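You operate a simulated robot arm through the tools that you are given. There is no shell and no other tool.

You are at the controls of a simulated robot arm. One attempt, no reset.

TASK
Fit the short post in the letter rack and stand the letters in the bay.
Fine: seat it in the free socket, then tap it home with the round mallet, then turn the cam lock; the mallet goes back where it stood. Set down upright: round mallet, bundle of letters.

Only the result counts: the job must be done as asked and must still hold three seconds after the hand-in. Knocking over, shifting, dropping, spilling or breaking anything else fails it.

THE ROBOT
A 7-joint arm with a two-finger parallel gripper, fixed in place. Base frame: the origin is at the foot of the arm, x ahead of it, y to its left, z up; the work surface is at about z = 0.8. Lengths are in m, angles in degrees, forces in N, time in s.
With the tool pointing down near the work surface it reaches from about 0.36 to 0.86 m from the base axis. Its first joint turns from -166.0 to 166.0 degrees. Payload 3.43 kg.
The tool frame sits at the grasp point between the pads (the TCP): z along the fingers, y along the line on which they close. The tips reach 0.034 m beyond it. Largest opening 0.128 m; finger width 0.024, thickness 0.012; the body of the gripper, 0.048 by 0.13 m, starts 0.096 m behind the TCP.
Orientation is told as [roll, pitch, yaw] about the base's x, y, z axes, in that order, counted from this pose: with the fingers straight down and closing along the base's y, the tool's x points along the base's -x, its y along +y and its z along -z.

THE INTERFACE
- The arm moves only by the tool arm_command. Its argument "commands" is a list of rows, each a list of 6 numbers: the shift along the tool's x, y, z in m, then the turn, a rotation vector about the tool's x, y, z in degrees. In form: [[tx, ty, tz, wx, wy, wz], ...]. A call has 1 to 20 rows; each row is the pose to reach, as a shift and turn from the pose commanded when the call began, along the tool's axes at that moment. "jaw" is the opening, from 0 (shut) to 1 (fully open), set as the call begins (left out, the last holds). Rows are played at 5 a second. More than 0.05 m and 8.6 degrees between two rows, or a gripper value outside its range, and nothing of the call is played. Where a pose cannot be reached the arm comes as near as it can. A force on the tool above 40 N (or 10 N above the force at the start of the call, whichever is more), or a blocked arm, ends the call early, and 0.2 s more pass. The fingers move at their own pace (about 0.153 m/s each) and stop on an object; they squeeze with about 24 N. The grip force told is the motor's: it shows also when the fingers shut on nothing. Time passes only in rows, and 0.2 s behind the last, so rows that repeat a pose let the fingers close. The reply holds the time, the measured pose of the TCP, the force on the tool along the base axes, the opening and the grip force, in the units named above and with some noise, with the torque about the TCP (base axes, N m) and any sound that the robot's microphone picked up.
- Cameras (640 x 400 px; columns grow to the right, rows downward): "scene" is fixed at [0.2388, -0.4954, 1.5385]; the picture's right is [0.34, -0.94, 0.00], its down [-0.67, -0.24, -0.71] and it looks along [0.67, 0.24, -0.71] (base axes); focal length 245 px, centre (320, 200). "wrist" rides on the gripper at [0.076, -0.011, -0.16] in the tool frame; the picture's right is [0.15, 0.99, 0.00], its down [-0.88, 0.13, -0.46] and it looks along [-0.45, 0.07, 0.89] (tool axes); focal length 234 px, centre (320, 200).
- capture(camera): a new picture of that camera. The clock stands still meanwhile.
- locate(camera, pixels): for up to 12 pixels [column, row] of the newest picture of that camera ("zoom" is the newest enlarged one), the place [x, y, z] in the base frame of the surface seen there, good to about 0.002 m, but the place of the scene camera against the robot may be out by one fixed shift of up to 0.025 m in any direction. The clock stands still meanwhile.
- inspect(camera, box): a new picture of the part [left, top, right, bottom] of that camera's present view, enlarged. The clock stands still meanwhile.
- hand_in(): hands the job in; it is judged then, once.

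Open the gripper and draw the arm clear of the work before you hand the job in, unless the task says otherwise.

The tools are called after "Call:" as a command line: name --pt "numbers of a row" for each row, then --argument value for the rest, lists and objects as JSON in quotes. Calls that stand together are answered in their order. arm_command: Moves the arm, as the interface text tells. Its arguments: {"type":"object","properties":{"commands":{"type":"array","items":{"type":"array","items":{"type":"number"}}},"jaw":{"type":"number"}},"required":["commands"]} The other tools are called the same way: capture (camera) takes a picture; locate (camera, pixels) gives the place of the surface under pixels of a picture; inspect (camera, box) takes an enlarged picture of a part of a camera's view; hand_in () hands the job in.

At the start:

```text
time_s: 0.0
ee_pos: [0.595, -0.1459, 1.2522]
tcp_rot: [0.0, 0.1, 0.0]
contact_force: [0.0, 0.3, 1.2]
torque: [0.02, 0.0, -0.02]
width: 0.128
grasp_force: 0.0
```

scene: 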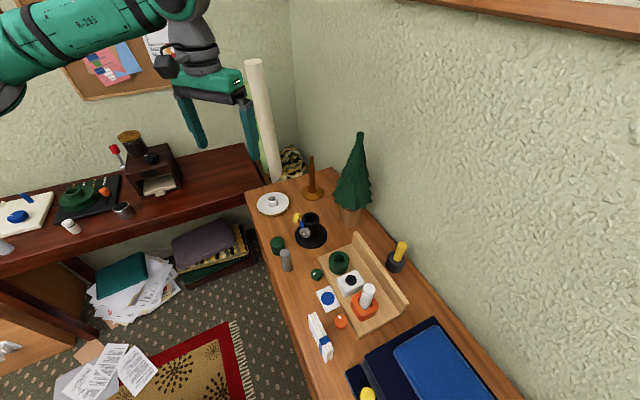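
wrist: 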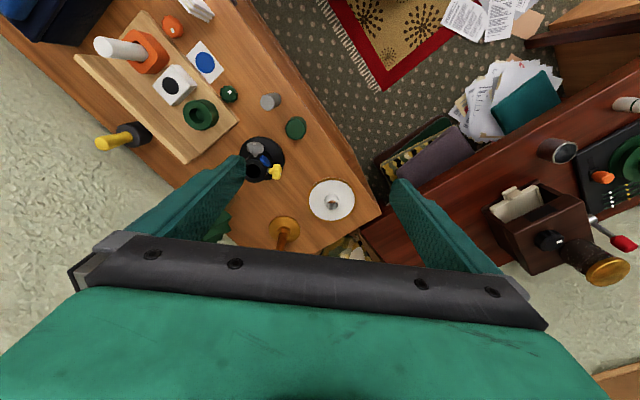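

The first pictures show the rack with sockets around scene pixel (350,285), posts and letters near it. I enlarge that area to identify the parts.

Call:
inspect --camera "scene" --box '[240, 220, 420, 380]'

Call:
inspect --camera "scene" --box '[240, 130, 420, 260]'

Call:
inspect --camera "wrist" --box '[60, 0, 380, 200]'

```text
2.50 times, centred on (330, 300) of scene
```

zoom: 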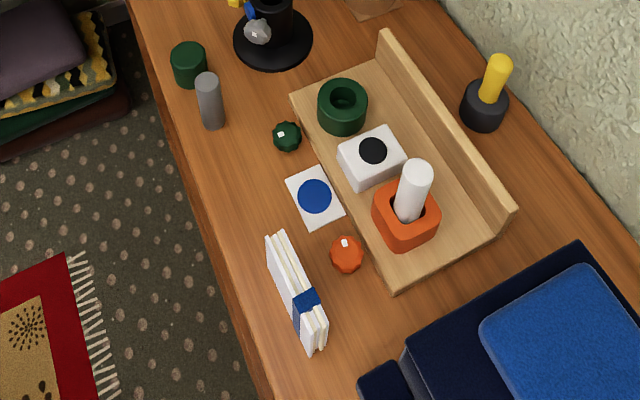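

```text
3.08 times, centred on (330, 195) of scene
```

zoom: 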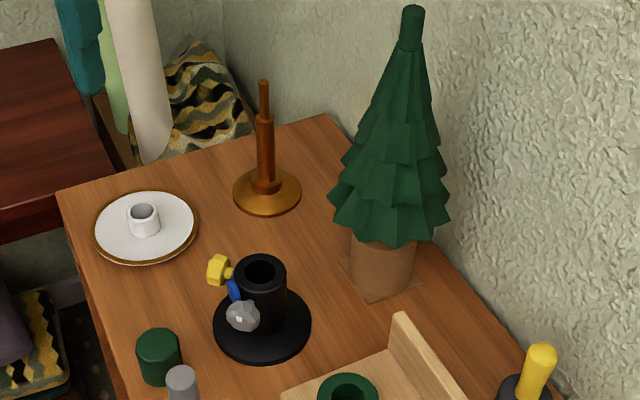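

```text
2.00 times, centred on (220, 100) of wrist
```

zoom: 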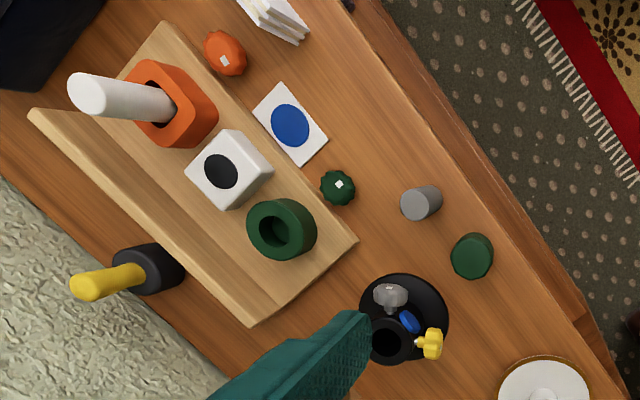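

The rack shows three fixtures: orange with a white post, a white block with a dark disc, and a green ring; loose are a grey and a green cylinder. I measure them with the wrist camera zoom.

Call:
locate --camera "zoom" --pixels '[[84, 92], [205, 105], [221, 172], [274, 230], [300, 215], [338, 186], [226, 55], [290, 126], [432, 200], [472, 250], [88, 285], [160, 270]]'

Call:
locate --camera "wrist" --pixels '[[100, 45], [150, 50], [172, 25], [205, 62], [171, 86], [201, 114], [229, 93], [266, 101], [295, 128], [262, 160], [254, 168], [331, 203]]'

```text
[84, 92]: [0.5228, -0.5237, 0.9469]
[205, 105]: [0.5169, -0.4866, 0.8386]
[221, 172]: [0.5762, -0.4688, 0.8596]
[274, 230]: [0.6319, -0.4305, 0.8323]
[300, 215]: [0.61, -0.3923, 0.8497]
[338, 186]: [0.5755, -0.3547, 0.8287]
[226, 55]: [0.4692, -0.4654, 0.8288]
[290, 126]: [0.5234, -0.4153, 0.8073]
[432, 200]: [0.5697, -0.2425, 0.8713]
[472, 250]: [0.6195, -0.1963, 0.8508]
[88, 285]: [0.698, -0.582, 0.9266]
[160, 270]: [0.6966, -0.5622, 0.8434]
```

```text
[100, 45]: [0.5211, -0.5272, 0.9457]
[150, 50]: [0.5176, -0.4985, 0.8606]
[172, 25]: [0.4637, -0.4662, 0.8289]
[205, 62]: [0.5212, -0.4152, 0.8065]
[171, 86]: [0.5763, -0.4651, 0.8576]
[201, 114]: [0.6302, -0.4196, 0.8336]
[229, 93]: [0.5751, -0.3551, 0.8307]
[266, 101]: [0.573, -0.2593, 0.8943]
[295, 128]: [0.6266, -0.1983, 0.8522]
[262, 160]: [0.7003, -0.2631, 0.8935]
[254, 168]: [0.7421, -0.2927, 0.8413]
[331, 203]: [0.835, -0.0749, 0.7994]
```

From the locations the rack lies diagonally around (0.57,-0.45). I move the hand toward it, staying well above everything, to get a closer wrist view.

Call:
arm_command --pt "0.015 -0.032 0.012 0 0 0" --pt "0.03 -0.064 0.024 0 0 0" --pt "0.045 -0.096 0.036 0 0 0" --pt "0.06 -0.128 0.048 0 0 0" --pt "0.075 -0.16 0.06 0 0 0" --pt "0.09 -0.192 0.072 0 0 0" --pt "0.105 -0.224 0.084 0 0 0" --pt "0.12 -0.256 0.096 0 0 0" --jaw 1

Call:
capture --camera "wrist"

```text
time_s: 1.8
ee_pos: [0.4748, -0.4013, 1.1566]
tcp_rot: [0.0, -0.1, 0.0]
contact_force: [0.5, -0.2, -0.3]
torque: [-0.1, 0.06, 0.03]
width: 0.128
grasp_force: 0.2
```

```text
taken
```

wrist: 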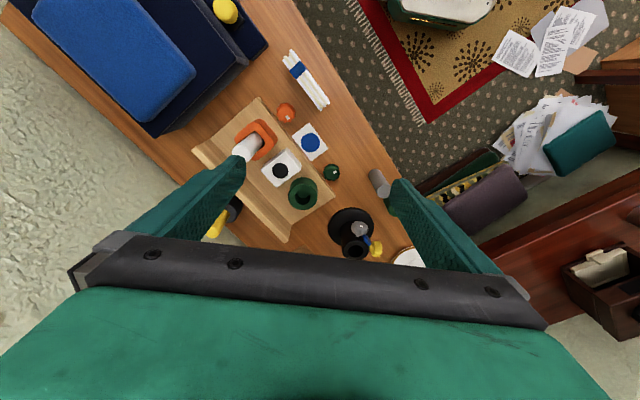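

The new wrist view shows the rack at (265,170). I enlarge it and the letters.

Call:
inspect --camera "wrist" --box '[190, 90, 350, 245]'

Call:
inspect --camera "wrist" --box '[190, 0, 350, 100]'

Call:
inspect --camera "scene" --box '[310, 240, 410, 340]'

```text
2.58 times, centred on (270, 168) of wrist
```

zoom: 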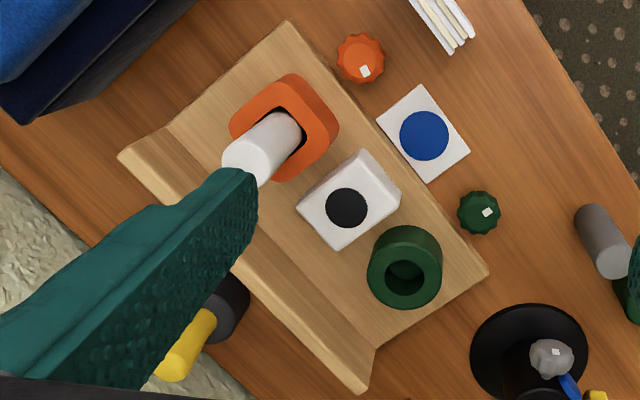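

```text
4.00 times, centred on (270, 50) of wrist
```

zoom: 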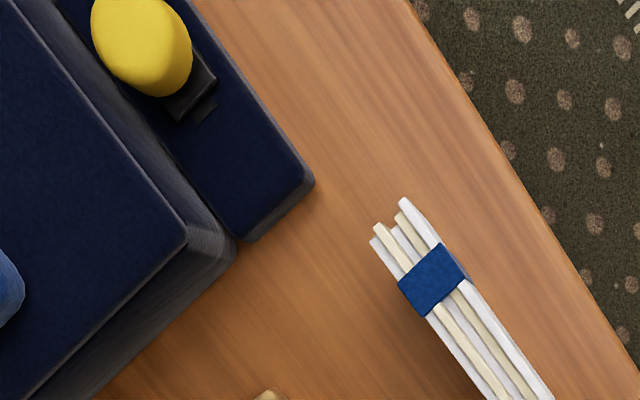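

```text
4.00 times, centred on (360, 290) of scene
```

zoom: 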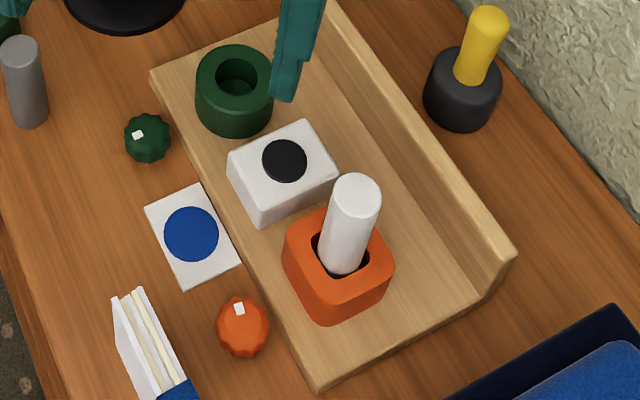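

The dark disc on the white block seems flat while the green ring has a real hole. I measure the fixtures, the knobs and their marks in a fresh zoom.

Call:
inspect --camera "wrist" --box '[190, 90, 350, 245]'

Call:
locate --camera "zoom" --pixels '[[284, 22], [120, 155], [360, 392], [488, 272], [361, 60], [366, 71], [479, 212], [487, 213], [347, 208], [405, 275], [405, 300], [425, 135]]'

Call:
locate --camera "zoom" --pixels '[[375, 265], [438, 262], [420, 85], [467, 151], [427, 182], [378, 122], [600, 240], [230, 300], [180, 350], [270, 140], [300, 145], [310, 150]]'

```text
2.58 times, centred on (270, 168) of wrist
```

zoom: 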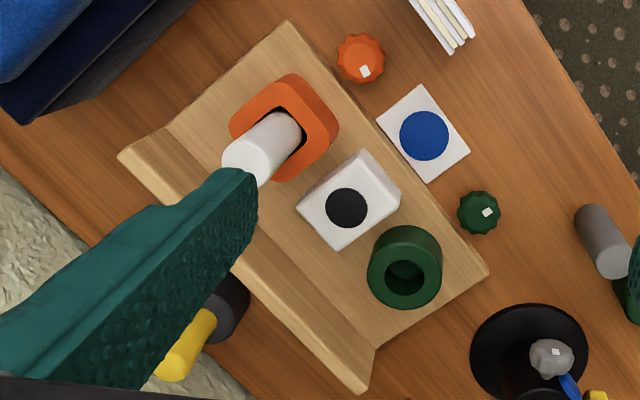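

```text
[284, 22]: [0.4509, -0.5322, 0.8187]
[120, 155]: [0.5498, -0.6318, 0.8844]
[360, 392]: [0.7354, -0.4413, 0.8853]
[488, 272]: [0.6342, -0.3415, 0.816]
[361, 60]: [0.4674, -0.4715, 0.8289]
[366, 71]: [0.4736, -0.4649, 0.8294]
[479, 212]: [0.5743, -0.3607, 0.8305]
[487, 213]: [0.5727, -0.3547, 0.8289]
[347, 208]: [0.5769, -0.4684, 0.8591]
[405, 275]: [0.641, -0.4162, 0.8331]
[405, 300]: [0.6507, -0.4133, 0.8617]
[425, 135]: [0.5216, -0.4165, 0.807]
```

```text
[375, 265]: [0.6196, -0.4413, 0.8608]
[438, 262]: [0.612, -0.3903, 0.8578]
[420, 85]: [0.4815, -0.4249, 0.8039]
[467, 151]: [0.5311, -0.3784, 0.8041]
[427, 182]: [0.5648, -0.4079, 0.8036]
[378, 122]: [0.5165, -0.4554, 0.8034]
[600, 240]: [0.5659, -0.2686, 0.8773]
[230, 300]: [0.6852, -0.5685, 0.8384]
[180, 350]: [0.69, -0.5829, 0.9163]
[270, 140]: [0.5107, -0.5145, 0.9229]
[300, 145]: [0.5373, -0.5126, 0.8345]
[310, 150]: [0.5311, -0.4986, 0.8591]
```

The rack's three stations line up with the green knob, blue-disc plate and orange knob in front. I now measure the letters and the navy thing beside them.

Call:
inspect --camera "wrist" --box '[270, 40, 340, 120]'

Call:
inspect --camera "scene" --box '[295, 300, 475, 400]'

Call:
inspect --camera "wrist" --box '[20, 0, 280, 140]'

```text
5.00 times, centred on (305, 80) of wrist
```

zoom: 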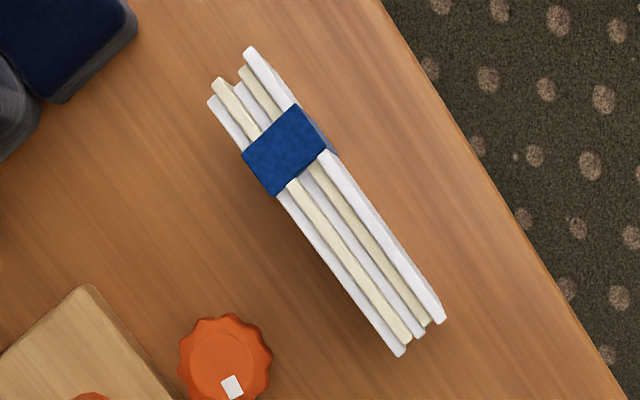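

```text
3.56 times, centred on (385, 350) of scene
```

zoom: 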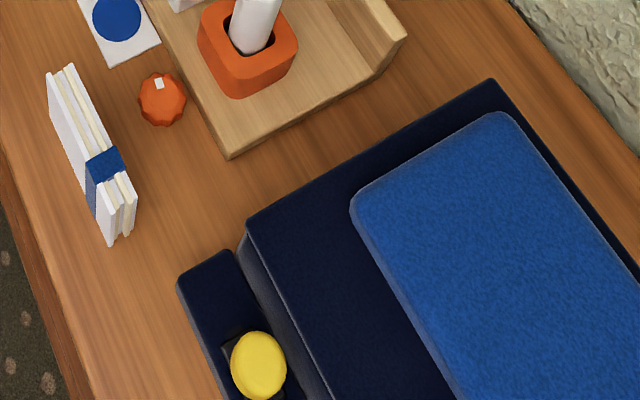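

```text
2.46 times, centred on (150, 70) of wrist
```

zoom: 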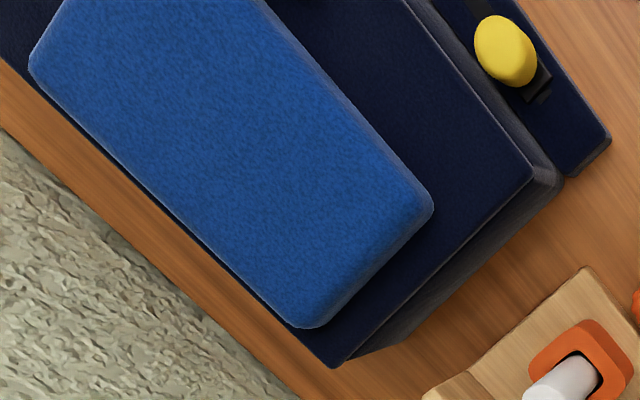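

I need sizes of the letter bundle; I take a fresh zoom and locate its corners.

Call:
inspect --camera "wrist" --box '[270, 40, 340, 120]'

Call:
locate --camera "zoom" --pixels '[[215, 104], [250, 52], [401, 345], [437, 310], [285, 150], [220, 140], [300, 240], [440, 320], [225, 345], [232, 388], [185, 365], [265, 360]]'

Call:
capture --camera "scene"

```text
5.00 times, centred on (305, 80) of wrist
```

zoom: 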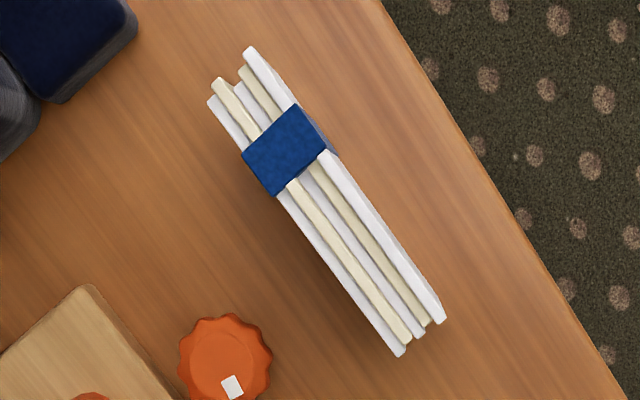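

```text
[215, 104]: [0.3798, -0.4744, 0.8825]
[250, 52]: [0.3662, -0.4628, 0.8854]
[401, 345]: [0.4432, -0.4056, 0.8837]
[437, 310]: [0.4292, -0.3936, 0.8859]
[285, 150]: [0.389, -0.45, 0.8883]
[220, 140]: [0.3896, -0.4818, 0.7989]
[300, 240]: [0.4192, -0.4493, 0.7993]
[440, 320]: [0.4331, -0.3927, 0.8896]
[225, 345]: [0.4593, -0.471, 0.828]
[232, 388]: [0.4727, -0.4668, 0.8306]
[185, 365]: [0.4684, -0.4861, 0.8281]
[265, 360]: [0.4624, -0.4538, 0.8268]
```

```text
taken
```

scene: 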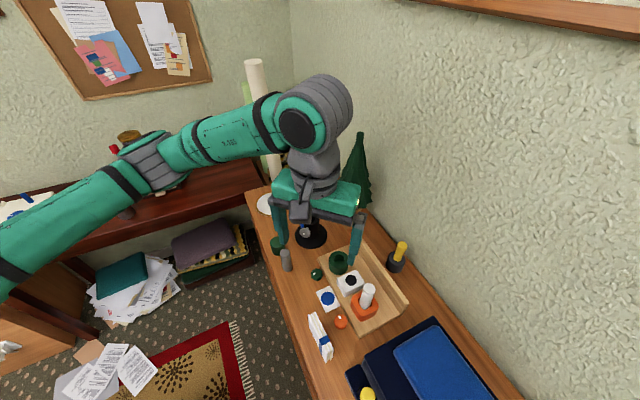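

The bundle is about 0.094 x 0.022 x 0.085 and stands on the table. I zoom tightly on each fixture for detail.

Call:
inspect --camera "wrist" --box '[260, 145, 330, 215]'

Call:
inspect --camera "scene" --box '[310, 250, 360, 310]'

Call:
inspect --camera "scene" --box '[260, 220, 330, 285]'

Call:
inspect --camera "scene" --box '[340, 270, 410, 335]'

```text
5.71 times, centred on (295, 180) of wrist
```

zoom: 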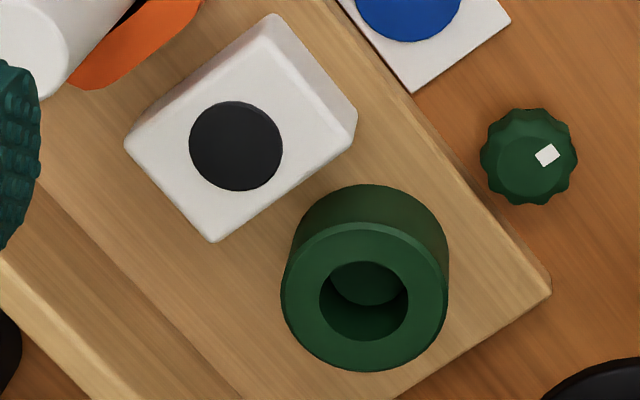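

```text
6.67 times, centred on (335, 280) of scene
```

zoom: 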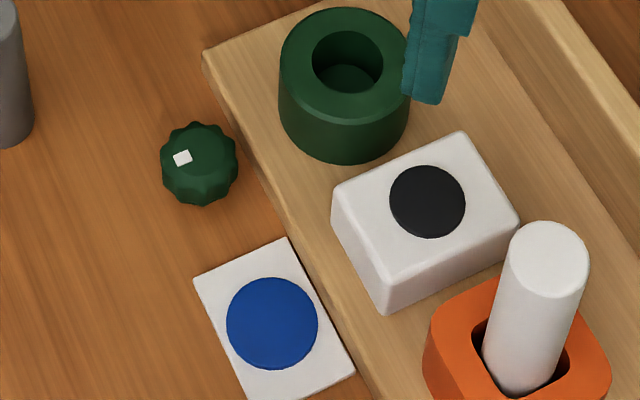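

```text
6.15 times, centred on (295, 252) of scene
```

zoom: 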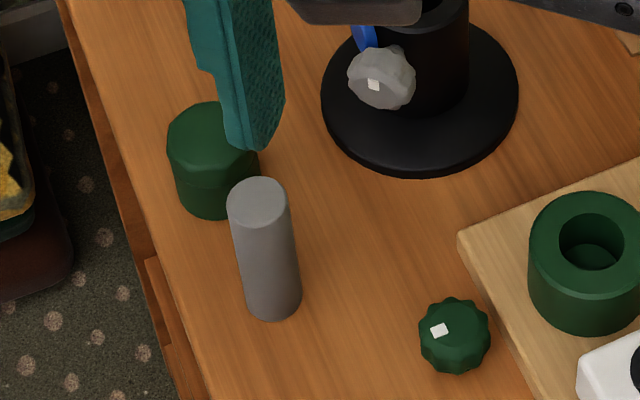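

```text
6.15 times, centred on (375, 302) of scene
```

zoom: 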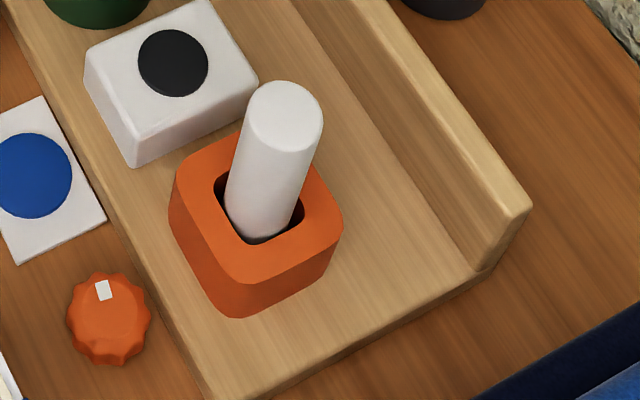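

The grey cylinder is the loose post; the green one by (280,243) is a lidded jar. I calibrate the scene camera against the wrist camera using the same points (blue disc, black disc, rack corners).

Call:
inspect --camera "scene" --box '[300, 230, 420, 330]'

Call:
locate --camera "scene" --pixels '[[328, 299], [350, 280], [339, 262], [317, 274], [341, 321], [368, 289], [286, 253], [398, 262], [402, 245], [396, 270], [410, 300], [277, 242]]'

```text
4.00 times, centred on (360, 280) of scene
```

zoom: 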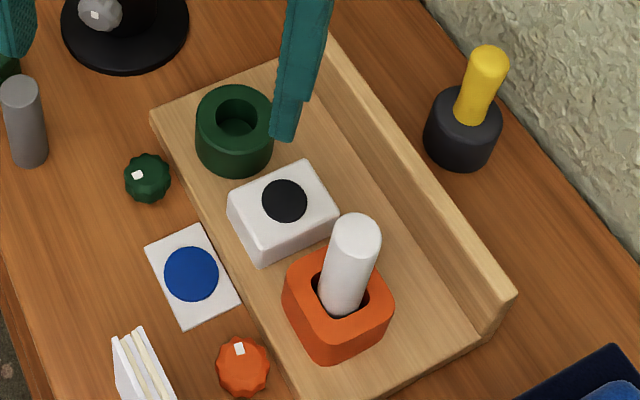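

```text
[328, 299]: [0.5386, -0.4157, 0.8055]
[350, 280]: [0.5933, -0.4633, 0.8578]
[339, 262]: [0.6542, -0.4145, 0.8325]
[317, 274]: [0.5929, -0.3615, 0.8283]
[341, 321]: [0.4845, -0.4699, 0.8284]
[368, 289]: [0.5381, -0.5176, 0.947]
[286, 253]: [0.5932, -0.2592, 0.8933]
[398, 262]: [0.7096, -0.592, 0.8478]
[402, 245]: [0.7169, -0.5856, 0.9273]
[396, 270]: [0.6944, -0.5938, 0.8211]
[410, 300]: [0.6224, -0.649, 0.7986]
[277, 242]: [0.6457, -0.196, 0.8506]
```

Scene readings are shifted by about (+0.017,+0.002,-0.001) against the wrist ones. I now measure the mallet, post and wall closely with scene zooms.

Call:
inspect --camera "scene" --box '[380, 235, 420, 275]'

Call:
locate --camera "zoom" --pixels '[[320, 80], [280, 60], [360, 60], [320, 40], [240, 220], [410, 220], [300, 260], [260, 300], [380, 310], [320, 350], [550, 100], [600, 300]]'

Call:
inspect --camera "scene" --box '[270, 240, 310, 280]'

Call:
locate --camera "zoom" --pixels '[[220, 150], [290, 150], [255, 180], [255, 120], [255, 150], [255, 230], [255, 330], [290, 480], [250, 380], [100, 100], [230, 300], [300, 300]]'

```text
10.00 times, centred on (400, 255) of scene
```

zoom: 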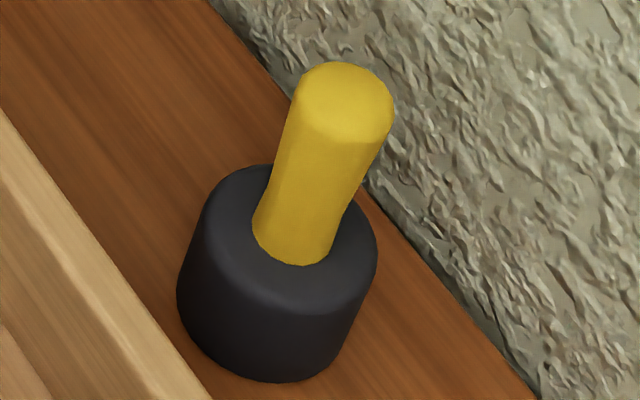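

```text
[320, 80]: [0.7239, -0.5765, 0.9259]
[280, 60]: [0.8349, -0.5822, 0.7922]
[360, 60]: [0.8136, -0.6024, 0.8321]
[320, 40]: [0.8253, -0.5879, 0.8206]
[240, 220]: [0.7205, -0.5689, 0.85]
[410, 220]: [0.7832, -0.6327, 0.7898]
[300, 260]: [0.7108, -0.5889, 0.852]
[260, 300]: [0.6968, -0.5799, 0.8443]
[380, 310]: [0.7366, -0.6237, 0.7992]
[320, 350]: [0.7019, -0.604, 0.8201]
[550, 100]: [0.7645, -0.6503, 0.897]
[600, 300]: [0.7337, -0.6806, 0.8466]
```

```text
10.00 times, centred on (290, 260) of scene
```

zoom: 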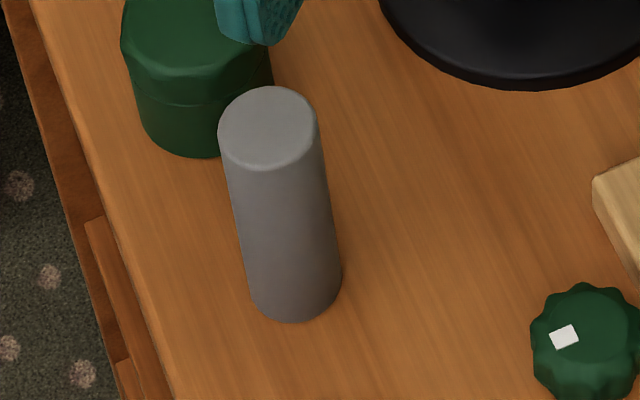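

```text
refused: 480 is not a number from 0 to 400
```

The post top is centred near zoom (268,127) and the mallet handle top near (347,105) in its picture. I locate several points on each.

Call:
locate --camera "zoom" --pixels '[[268, 127], [222, 130], [314, 125], [268, 90], [266, 165], [290, 315], [255, 300], [335, 285], [560, 345], [585, 290], [536, 350], [585, 395]]'

Call:
inspect --camera "scene" --box '[380, 235, 420, 275]'

Call:
locate --camera "zoom" --pixels '[[347, 100], [347, 68], [305, 95], [390, 110], [345, 135], [257, 220], [330, 250], [290, 262], [210, 250], [350, 300], [370, 230], [265, 170]]'

```text
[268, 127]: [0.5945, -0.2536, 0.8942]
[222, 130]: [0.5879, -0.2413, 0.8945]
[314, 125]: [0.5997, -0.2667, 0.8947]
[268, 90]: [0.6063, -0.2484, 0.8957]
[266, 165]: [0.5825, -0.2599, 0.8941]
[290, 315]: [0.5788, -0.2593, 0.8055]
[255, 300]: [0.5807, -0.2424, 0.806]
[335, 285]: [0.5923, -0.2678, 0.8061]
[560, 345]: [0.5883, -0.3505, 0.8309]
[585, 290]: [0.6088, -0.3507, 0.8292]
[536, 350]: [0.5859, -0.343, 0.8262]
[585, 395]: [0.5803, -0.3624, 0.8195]
```

```text
10.00 times, centred on (400, 255) of scene
```

zoom: 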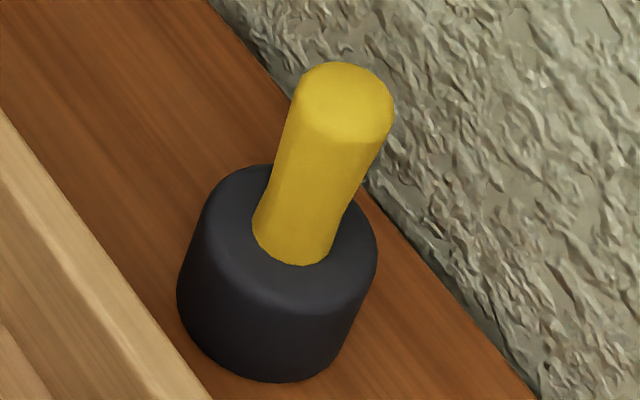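

```text
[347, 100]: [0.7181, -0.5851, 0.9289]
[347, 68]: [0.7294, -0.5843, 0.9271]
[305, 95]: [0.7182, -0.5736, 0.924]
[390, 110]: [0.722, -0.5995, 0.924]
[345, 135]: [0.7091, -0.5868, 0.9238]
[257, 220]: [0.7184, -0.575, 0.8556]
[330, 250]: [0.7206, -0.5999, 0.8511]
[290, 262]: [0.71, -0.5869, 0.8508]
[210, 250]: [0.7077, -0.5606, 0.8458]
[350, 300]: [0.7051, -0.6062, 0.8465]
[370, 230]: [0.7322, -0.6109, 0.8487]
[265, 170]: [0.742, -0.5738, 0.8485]
```

The mallet stands near (0.70,-0.587), slightly beyond straight-down reach, so I will tilt for it. I now measure the rack's back strip (bay) and sockets in a scene zoom.

Call:
inspect --camera "scene" --box '[325, 245, 415, 335]'

Call:
locate --camera "zoom" --pixels '[[330, 140], [370, 200], [420, 270], [340, 120], [360, 160], [380, 140], [400, 130], [420, 200], [450, 260], [440, 180], [480, 240], [330, 300]]'

Call:
locate --camera "zoom" --pixels '[[230, 195], [190, 210], [255, 250], [275, 305], [240, 235], [300, 240], [270, 190], [150, 60], [100, 110], [190, 110], [145, 75], [145, 95]]'

```text
4.44 times, centred on (370, 290) of scene
```

zoom: 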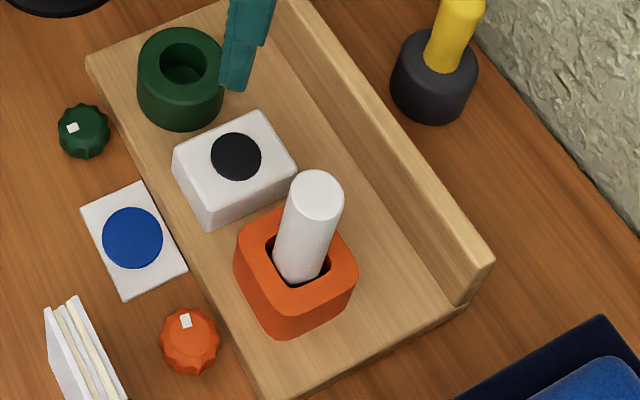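

```text
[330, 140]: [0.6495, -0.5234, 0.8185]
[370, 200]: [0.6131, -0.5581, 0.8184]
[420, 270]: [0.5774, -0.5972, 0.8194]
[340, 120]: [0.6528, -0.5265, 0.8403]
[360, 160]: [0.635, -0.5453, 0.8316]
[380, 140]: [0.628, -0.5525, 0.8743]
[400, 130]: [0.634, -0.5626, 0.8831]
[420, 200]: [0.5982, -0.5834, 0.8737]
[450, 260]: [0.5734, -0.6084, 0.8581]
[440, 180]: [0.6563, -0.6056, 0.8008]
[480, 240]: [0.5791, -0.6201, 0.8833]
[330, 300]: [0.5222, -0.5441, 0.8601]
```

```text
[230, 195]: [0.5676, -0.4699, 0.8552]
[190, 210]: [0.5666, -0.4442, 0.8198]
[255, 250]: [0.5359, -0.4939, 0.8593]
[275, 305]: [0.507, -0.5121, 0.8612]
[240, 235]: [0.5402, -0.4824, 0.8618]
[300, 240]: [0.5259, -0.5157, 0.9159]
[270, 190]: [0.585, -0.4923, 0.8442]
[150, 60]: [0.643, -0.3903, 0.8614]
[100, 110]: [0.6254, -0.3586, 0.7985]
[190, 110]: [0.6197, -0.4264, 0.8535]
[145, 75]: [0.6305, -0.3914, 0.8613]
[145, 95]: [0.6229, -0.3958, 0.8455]
```

The backboard front is at about 0.13 from the rack's front edge, leaving a ~0.055 m deep strip behind the sockets as the bay. I measure the green socket rim precisely with the wrist zoom.

Call:
inspect --camera "wrist" --box '[280, 170, 330, 215]'

```text
8.89 times, centred on (305, 192) of wrist
```

zoom: 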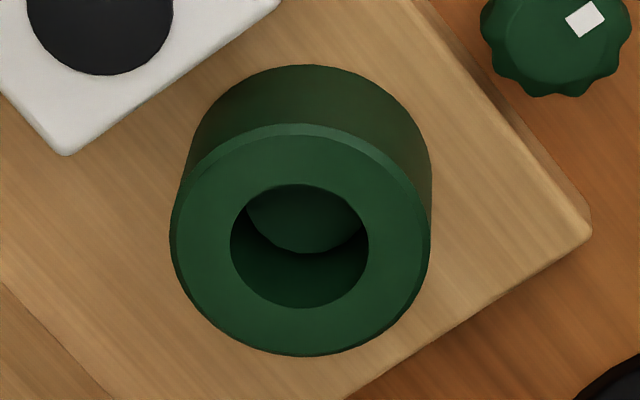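

The hole spans columns 230–368 and rows 184–307 of the zoom. I locate points just outside its rim and on the floor, plus on the knob.

Call:
locate --camera "zoom" --pixels '[[222, 246], [376, 246], [299, 176], [299, 315], [180, 246], [420, 246], [299, 140], [299, 345], [305, 225], [300, 280], [240, 300], [358, 300]]'

Call:
locate --camera "zoom" --pixels '[[585, 20], [555, 30], [490, 30], [620, 30], [540, 85], [250, 240], [245, 260], [355, 250], [60, 150], [100, 40], [230, 30], [20, 250]]'

```text
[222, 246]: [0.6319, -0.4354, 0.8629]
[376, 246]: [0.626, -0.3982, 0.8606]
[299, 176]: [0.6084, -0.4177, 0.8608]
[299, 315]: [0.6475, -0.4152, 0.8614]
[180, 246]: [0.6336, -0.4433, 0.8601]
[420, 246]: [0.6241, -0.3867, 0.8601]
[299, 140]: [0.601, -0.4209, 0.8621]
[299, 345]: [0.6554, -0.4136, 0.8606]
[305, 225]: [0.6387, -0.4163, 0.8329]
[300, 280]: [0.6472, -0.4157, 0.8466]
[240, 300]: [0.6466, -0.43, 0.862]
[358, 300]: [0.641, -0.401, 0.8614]
```

```text
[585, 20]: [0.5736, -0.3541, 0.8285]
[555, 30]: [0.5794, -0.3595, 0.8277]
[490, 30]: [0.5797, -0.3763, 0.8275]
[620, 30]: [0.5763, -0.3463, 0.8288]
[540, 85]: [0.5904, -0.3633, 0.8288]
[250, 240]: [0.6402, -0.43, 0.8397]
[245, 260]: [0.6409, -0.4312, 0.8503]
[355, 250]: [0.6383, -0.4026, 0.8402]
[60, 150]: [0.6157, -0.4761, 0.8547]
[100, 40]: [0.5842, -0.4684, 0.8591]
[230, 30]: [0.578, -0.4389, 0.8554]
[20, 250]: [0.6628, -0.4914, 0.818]
```

Socket centre comes out at about (0.6285,-0.4165), rim z 0.861, floor 0.833, hole about 0.034 wide. I move over to get a clear wrist view of the grey post.

Call:
arm_command --pt "-0.006 0.042 0.009 0 0 0" --pt "-0.012 0.084 0.018 0 0 0" --pt "-0.018 0.126 0.027 0 0 0" --pt "-0.025 0.166 0.037 0 0 0" --pt "-0.025 0.166 0.037 0 0 0"

Call:
capture --camera "wrist"

```text
time_s: 3.0
ee_pos: [0.4979, -0.2337, 1.1174]
tcp_rot: [0.0, 0.0, 0.1]
contact_force: [0.2, -0.1, 0.4]
torque: [0.03, -0.02, 0.01]
width: 0.128
grasp_force: 0.2
```

```text
taken
```

wrist: 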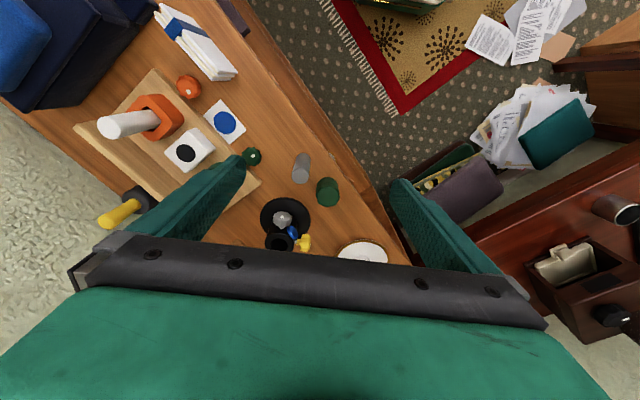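

The grey post is now clear at (301,168). I zoom on it, and on the mallet at (120,205).

Call:
inspect --camera "wrist" --box '[280, 145, 330, 190]'

Call:
locate --camera "zoom" --pixels '[[250, 260], [200, 265], [305, 260], [250, 220], [250, 300], [300, 130], [380, 250], [480, 250], [560, 250], [560, 350], [100, 150], [400, 100]]'

Call:
inspect --camera "wrist" --box '[85, 175, 165, 240]'

```text
8.89 times, centred on (305, 168) of wrist
```

zoom: 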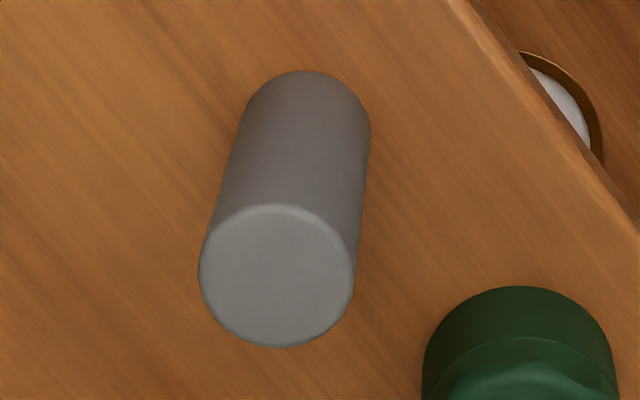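

```text
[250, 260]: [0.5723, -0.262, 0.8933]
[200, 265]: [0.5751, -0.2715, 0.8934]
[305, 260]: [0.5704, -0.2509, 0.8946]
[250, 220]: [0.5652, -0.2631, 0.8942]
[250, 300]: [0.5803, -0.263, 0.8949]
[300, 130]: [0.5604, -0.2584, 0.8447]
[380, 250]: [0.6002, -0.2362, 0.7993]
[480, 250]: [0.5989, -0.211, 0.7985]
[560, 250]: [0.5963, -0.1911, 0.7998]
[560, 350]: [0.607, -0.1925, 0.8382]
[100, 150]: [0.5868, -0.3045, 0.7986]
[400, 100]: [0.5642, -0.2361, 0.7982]
```

```text
6.15 times, centred on (125, 208) of wrist
```

zoom: 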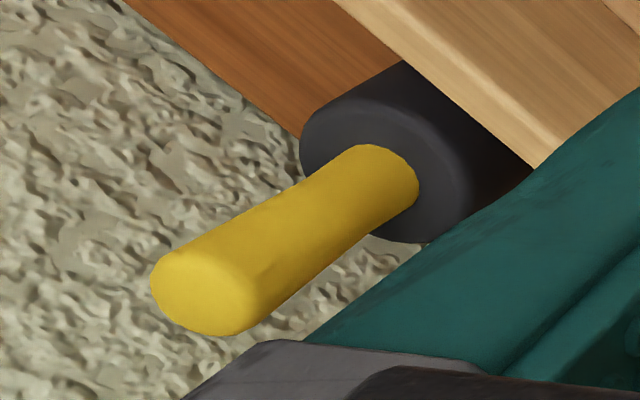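

The post's top centre is about (0.5745,-0.257), diameter ~0.030, top z 0.894. I move above it with the jaw half open and look at the reading before descending.

Call:
arm_command --pt "-0.019 -0.005 0.04 0 0 0" --pt "-0.037 -0.01 0.08 0 0 0" --pt "-0.056 -0.016 0.12 0 0 0" --pt "-0.0745 -0.021 0.157 0 0 0" --pt "-0.0745 -0.021 0.157 0 0 0" --pt "-0.0745 -0.021 0.157 0 0 0" --jaw 0.5

Call:
capture --camera "wrist"

Call:
capture --camera "scene"

```text
time_s: 4.4
ee_pos: [0.5718, -0.2563, 0.9623]
tcp_rot: [0.0, -0.1, 0.0]
contact_force: [-0.6, 0.1, 0.0]
torque: [-0.02, 0.03, 0.0]
width: 0.064
grasp_force: 0.1
```

```text
taken
```

wrist: 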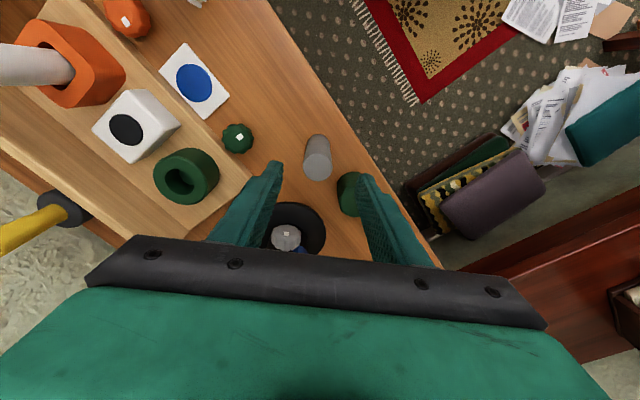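

```text
taken
```

scene: 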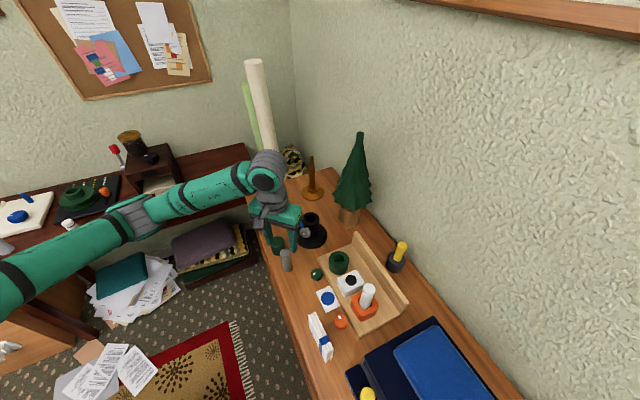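

The post is at (317,157) between the fingers. I re-measure its top from this nearer view.

Call:
inspect --camera "wrist" --box '[290, 120, 350, 190]'

```text
5.71 times, centred on (320, 155) of wrist
```

zoom: 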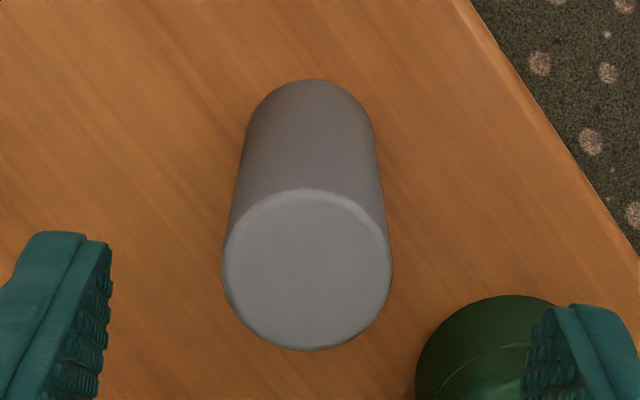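

Call:
locate --camera "zoom" --pixels '[[307, 270], [228, 270], [386, 270], [307, 196], [307, 343], [250, 215], [365, 215], [250, 325], [365, 325], [312, 130], [60, 240], [590, 310]]'

```text
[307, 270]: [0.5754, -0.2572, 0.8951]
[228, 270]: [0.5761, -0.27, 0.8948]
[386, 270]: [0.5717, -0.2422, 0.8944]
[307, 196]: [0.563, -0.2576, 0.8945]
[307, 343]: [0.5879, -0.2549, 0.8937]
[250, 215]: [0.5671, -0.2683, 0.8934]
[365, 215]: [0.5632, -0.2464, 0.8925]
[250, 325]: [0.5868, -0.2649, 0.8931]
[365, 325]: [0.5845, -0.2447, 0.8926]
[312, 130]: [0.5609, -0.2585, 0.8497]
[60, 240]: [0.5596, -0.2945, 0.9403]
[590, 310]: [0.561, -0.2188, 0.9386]
```

Post centre is (0.575,-0.256) and the fingers straddle it. I descend so the TCP is at about z 0.873 and then close.

Call:
arm_command --pt "-0.002 0 0.03 0 0 0" --pt "-0.002 0 0.06 0 0 0" --pt "-0.002 0 0.089 0 0 0" --pt "-0.002 0 0.089 0 0 0" --jaw 0.5

Call:
arm_command --pt "0 0 0 0 0 0" --pt "0 0 0 0 0 0" --pt "0 0 0 0 0 0" --pt "0 0 0 0 0 0" --jaw 0

```text
time_s: 5.4
ee_pos: [0.5753, -0.2576, 0.8736]
tcp_rot: [0.0, -0.1, 0.1]
contact_force: [1.1, -0.2, 0.0]
torque: [0.0, -0.01, 0.01]
width: 0.0637
grasp_force: 0.0
```

```text
time_s: 6.4
ee_pos: [0.5749, -0.2568, 0.8743]
tcp_rot: [0.0, 0.0, 0.0]
contact_force: [0.2, 0.5, -0.4]
torque: [-0.01, 0.02, 0.0]
width: 0.0297
grasp_force: 24.3
```

The post is held (width 0.0297, 24 N). I lift it 0.1 m and carry it above the green socket.

Call:
arm_command --pt "0 0 -0.03 0 0 0" --pt "0 0 -0.07 0 0 0" --pt "0 0 -0.1 0 0 0" --pt "-0.0135 -0.04 -0.1 0 0 0" --pt "-0.027 -0.08 -0.1 0 0 0" --pt "-0.04 -0.12 -0.1 0 0 0" --pt "-0.0535 -0.16 -0.1 0 0 0" --pt "-0.0535 -0.16 -0.1 0 0 0" --pt "-0.0535 -0.16 -0.1 0 0 0" --jaw 0

Call:
capture --camera "wrist"

Call:
inspect --camera "scene" --box '[290, 200, 400, 300]'

```text
time_s: 8.4
ee_pos: [0.6267, -0.4166, 0.9717]
tcp_rot: [0.1, 0.0, 0.0]
contact_force: [0.4, -0.1, -1.2]
torque: [-0.02, -0.01, 0.02]
width: 0.0297
grasp_force: 23.5
```

```text
taken
```

wrist: 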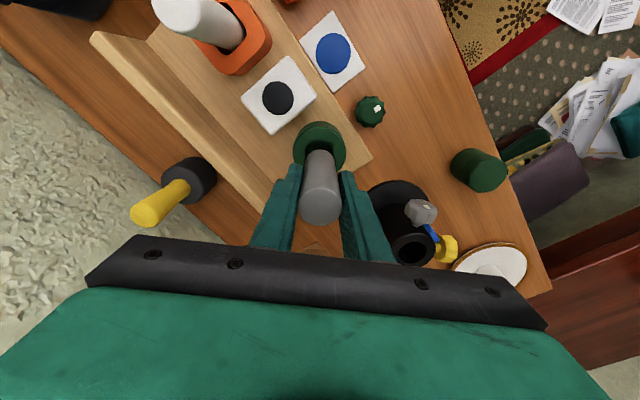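

```text
4.00 times, centred on (345, 250) of scene
```

zoom: 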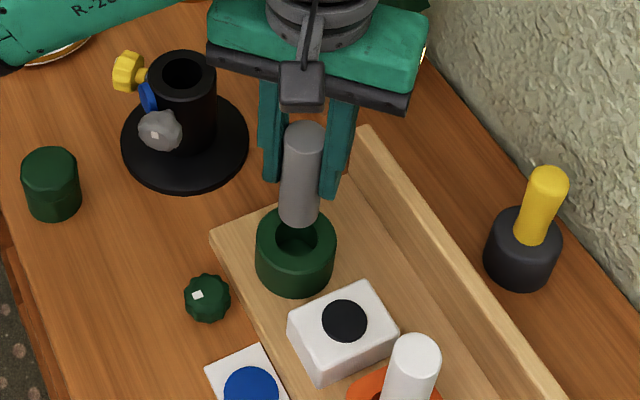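

The post hangs above the green socket. I measure the post top and mallet in this wrist picture to check alignment.

Call:
inspect --camera "wrist" --box '[280, 110, 360, 230]'

Call:
locate --camera "wrist" --pixels '[[321, 209], [302, 205], [341, 205], [321, 222], [321, 190], [320, 125], [297, 145], [345, 145], [302, 167], [339, 167], [320, 160], [300, 130]]'

Call:
locate --camera "wrist" --pixels '[[147, 213], [133, 212], [162, 212], [148, 203], [146, 224], [180, 180], [192, 195], [210, 170], [215, 182], [185, 160], [190, 172], [200, 205]]'

```text
3.33 times, centred on (320, 170) of wrist
```

zoom: 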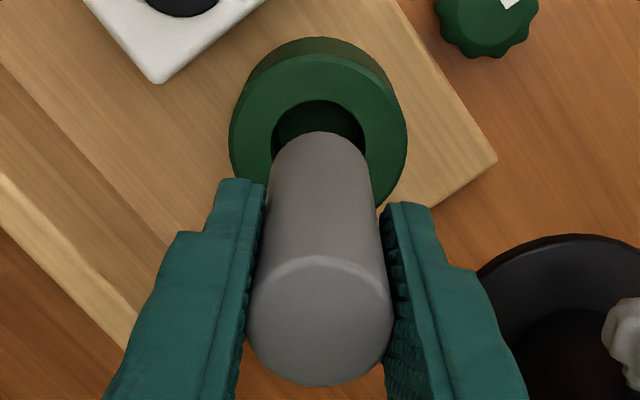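

```text
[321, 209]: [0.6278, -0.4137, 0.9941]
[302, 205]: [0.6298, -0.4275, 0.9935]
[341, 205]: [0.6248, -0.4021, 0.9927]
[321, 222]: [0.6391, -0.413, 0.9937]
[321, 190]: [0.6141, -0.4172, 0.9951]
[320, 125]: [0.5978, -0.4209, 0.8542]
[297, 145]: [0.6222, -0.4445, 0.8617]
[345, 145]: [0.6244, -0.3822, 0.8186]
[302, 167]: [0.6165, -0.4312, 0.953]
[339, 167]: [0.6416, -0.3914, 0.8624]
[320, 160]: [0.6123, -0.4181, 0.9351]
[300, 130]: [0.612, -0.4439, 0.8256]
```

```text
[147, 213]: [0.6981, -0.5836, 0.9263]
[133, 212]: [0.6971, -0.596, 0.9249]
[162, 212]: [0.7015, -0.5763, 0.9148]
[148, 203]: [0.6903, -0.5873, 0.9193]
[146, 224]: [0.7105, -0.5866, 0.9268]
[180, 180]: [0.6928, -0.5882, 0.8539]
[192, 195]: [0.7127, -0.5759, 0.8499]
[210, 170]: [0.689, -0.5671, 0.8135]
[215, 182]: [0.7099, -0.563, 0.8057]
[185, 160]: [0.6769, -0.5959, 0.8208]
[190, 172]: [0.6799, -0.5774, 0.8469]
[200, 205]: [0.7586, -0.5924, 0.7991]
```

Post top centre reads about (0.627,-0.415) against socket (0.6285,-0.4165). I double-check the socket rim in this zoom.

Call:
locate --camera "zoom" --pixels '[[236, 140], [402, 140], [266, 140], [371, 140], [319, 95], [319, 60], [250, 100], [388, 100], [319, 120], [319, 325], [262, 320], [380, 320]]'

```text
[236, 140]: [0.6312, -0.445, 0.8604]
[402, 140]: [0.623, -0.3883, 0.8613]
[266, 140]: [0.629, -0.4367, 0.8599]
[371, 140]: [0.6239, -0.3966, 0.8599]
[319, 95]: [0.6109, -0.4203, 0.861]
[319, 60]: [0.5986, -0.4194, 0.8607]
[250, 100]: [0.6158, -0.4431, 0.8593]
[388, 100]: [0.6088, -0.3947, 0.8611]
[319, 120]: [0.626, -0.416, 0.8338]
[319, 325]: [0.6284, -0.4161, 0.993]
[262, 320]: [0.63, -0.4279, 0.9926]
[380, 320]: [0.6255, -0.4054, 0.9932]
```

Offsets are about 1 mm, well inside the 2 mm clearance. I shift by (+0.001,-0.001) and descend to just above the rim, then into the hole slowly.

Call:
arm_command --pt "-0.001 -0.001 0.015 0 0 0" --pt "-0.001 -0.001 0.03 0 0 0" --pt "-0.001 -0.001 0.036 0 0 0" --pt "-0.001 -0.001 0.041 0 0 0" --pt "-0.001 -0.001 0.046 0 0 0" --pt "-0.001 -0.001 0.05 0 0 0" --jaw 0

Call:
inspect --camera "wrist" --box '[280, 110, 360, 230]'

Call:
inspect --camera "scene" --box '[310, 220, 370, 290]'

```text
time_s: 9.8
ee_pos: [0.6303, -0.4168, 0.9237]
tcp_rot: [0.1, 0.0, -0.1]
contact_force: [-0.5, 1.0, -0.4]
torque: [0.0, 0.0, 0.03]
width: 0.03
grasp_force: 23.9
```

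```text
3.33 times, centred on (320, 170) of wrist
```

zoom: 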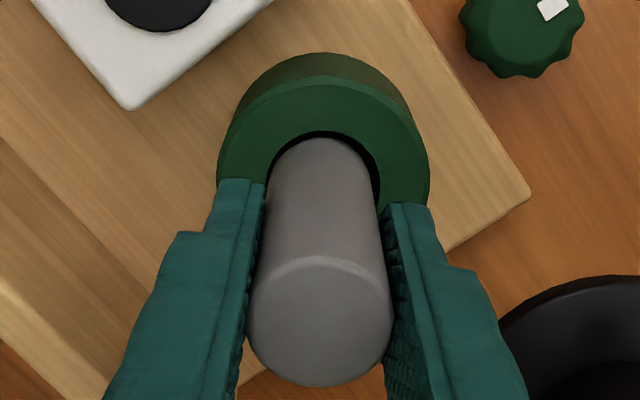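

```text
5.71 times, centred on (340, 255) of scene
```

zoom: 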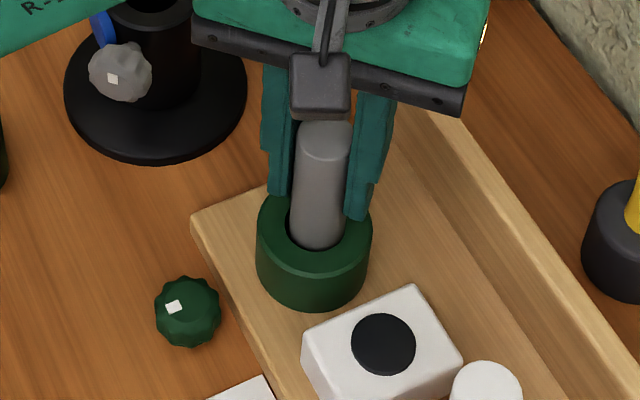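

The post is in the hole by about a centimetre without force. I go on down slowly toward the floor.

Call:
arm_command --pt "0 0 0.004 0 0 0" --pt "0 0 0.008 0 0 0" --pt "0 0 0.011 0 0 0" --pt "0 0 0.014 0 0 0" --pt "0 0 0.016 0 0 0" --pt "0 0 0.017 0 0 0" --pt "0 0 0.018 0 0 0" --pt "0 0 0.018 0 0 0" --jaw 0

Call:
inspect --camera "scene" --box '[310, 220, 370, 290]'

```text
time_s: 11.6
ee_pos: [0.6311, -0.4171, 0.9066]
tcp_rot: [-0.1, -0.1, 0.0]
contact_force: [1.8, -1.1, 5.7]
torque: [-0.04, -0.16, 0.01]
width: 0.0297
grasp_force: 24.3
```

```text
5.71 times, centred on (340, 255) of scene
```

zoom: 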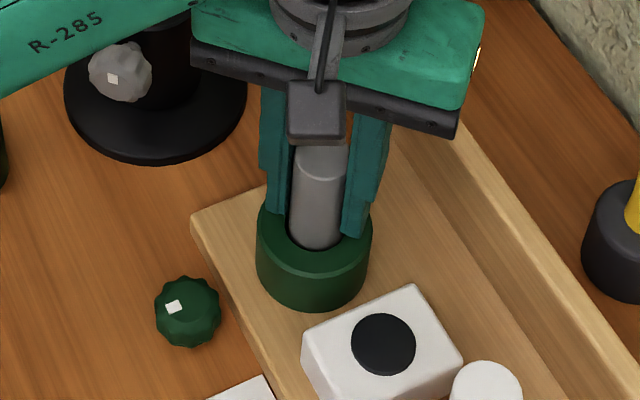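

At z 0.9066 a 5.7 N upward force shows the post has reached the floor (bottom ≈ 0.833). I open the jaw and rise straight up.

Call:
arm_command --pt "0 0 -0.001 0 0 0" --pt "0 0 -0.001 0 0 0" --pt "0 0 -0.001 0 0 0" --jaw 0.4

Call:
arm_command --pt "0 0 -0.03 0 0 0" --pt "0 0 -0.06 0 0 0" --pt "0 0 -0.1 0 0 0" --pt "0 0 -0.14 0 0 0" --pt "0 0 -0.14 0 0 0" --jaw 0.4

Call:
capture --camera "wrist"

Call:
inspect --camera "scene" --box '[300, 220, 380, 300]'

```text
time_s: 12.4
ee_pos: [0.63, -0.4168, 0.9076]
tcp_rot: [0.0, 0.0, 0.0]
contact_force: [-0.6, 0.1, -0.4]
torque: [0.02, -0.04, -0.03]
width: 0.0512
grasp_force: 0.1
```

```text
time_s: 13.6
ee_pos: [0.6287, -0.4182, 1.0453]
tcp_rot: [0.0, 0.1, 0.0]
contact_force: [0.2, 0.4, 0.2]
torque: [0.0, 0.01, 0.0]
width: 0.051
grasp_force: 0.1
```

```text
taken
```

wrist: 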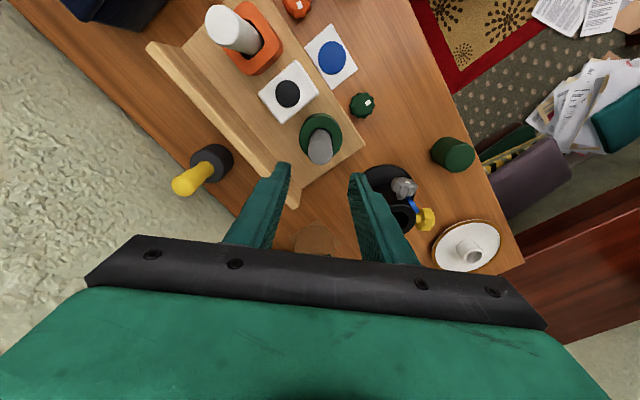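

```text
5.00 times, centred on (340, 260) of scene
```

zoom: 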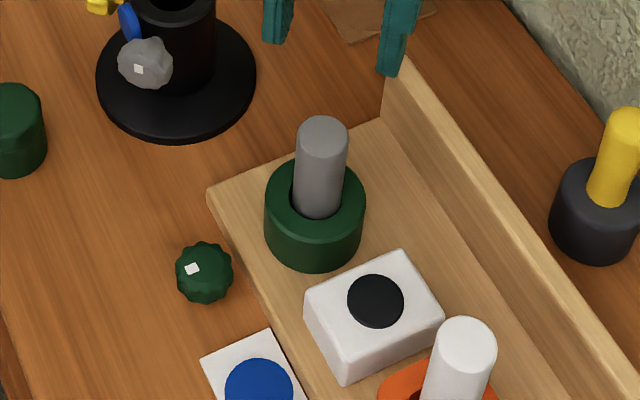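

The post stands in the socket. Next I measure the mallet at wrist (195,175) and the tree, which the arm must avoid.

Call:
inspect --camera "wrist" --box '[160, 135, 250, 205]'

Call:
locate --camera "scene" --pixels '[[359, 136], [355, 170], [340, 195], [365, 195], [350, 215], [312, 165], [312, 195], [311, 220], [430, 240], [450, 200]]'

```text
5.71 times, centred on (205, 170) of wrist
```

zoom: 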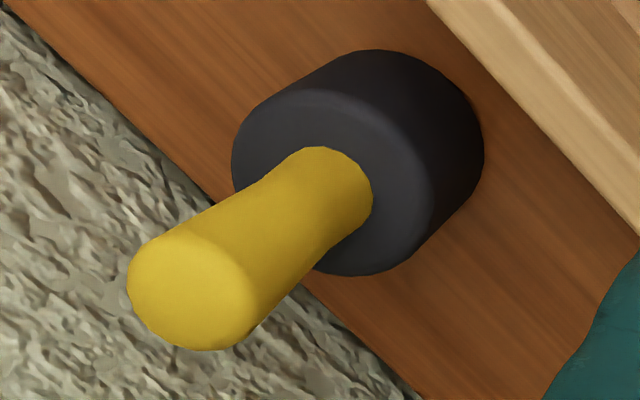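

```text
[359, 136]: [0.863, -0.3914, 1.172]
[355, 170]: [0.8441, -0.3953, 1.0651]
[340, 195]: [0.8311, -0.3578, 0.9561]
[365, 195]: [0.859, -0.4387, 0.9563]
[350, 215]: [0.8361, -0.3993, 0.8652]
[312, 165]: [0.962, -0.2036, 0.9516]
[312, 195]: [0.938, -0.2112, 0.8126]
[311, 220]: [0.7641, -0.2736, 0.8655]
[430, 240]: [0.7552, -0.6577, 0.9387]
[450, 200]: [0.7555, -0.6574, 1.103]
```

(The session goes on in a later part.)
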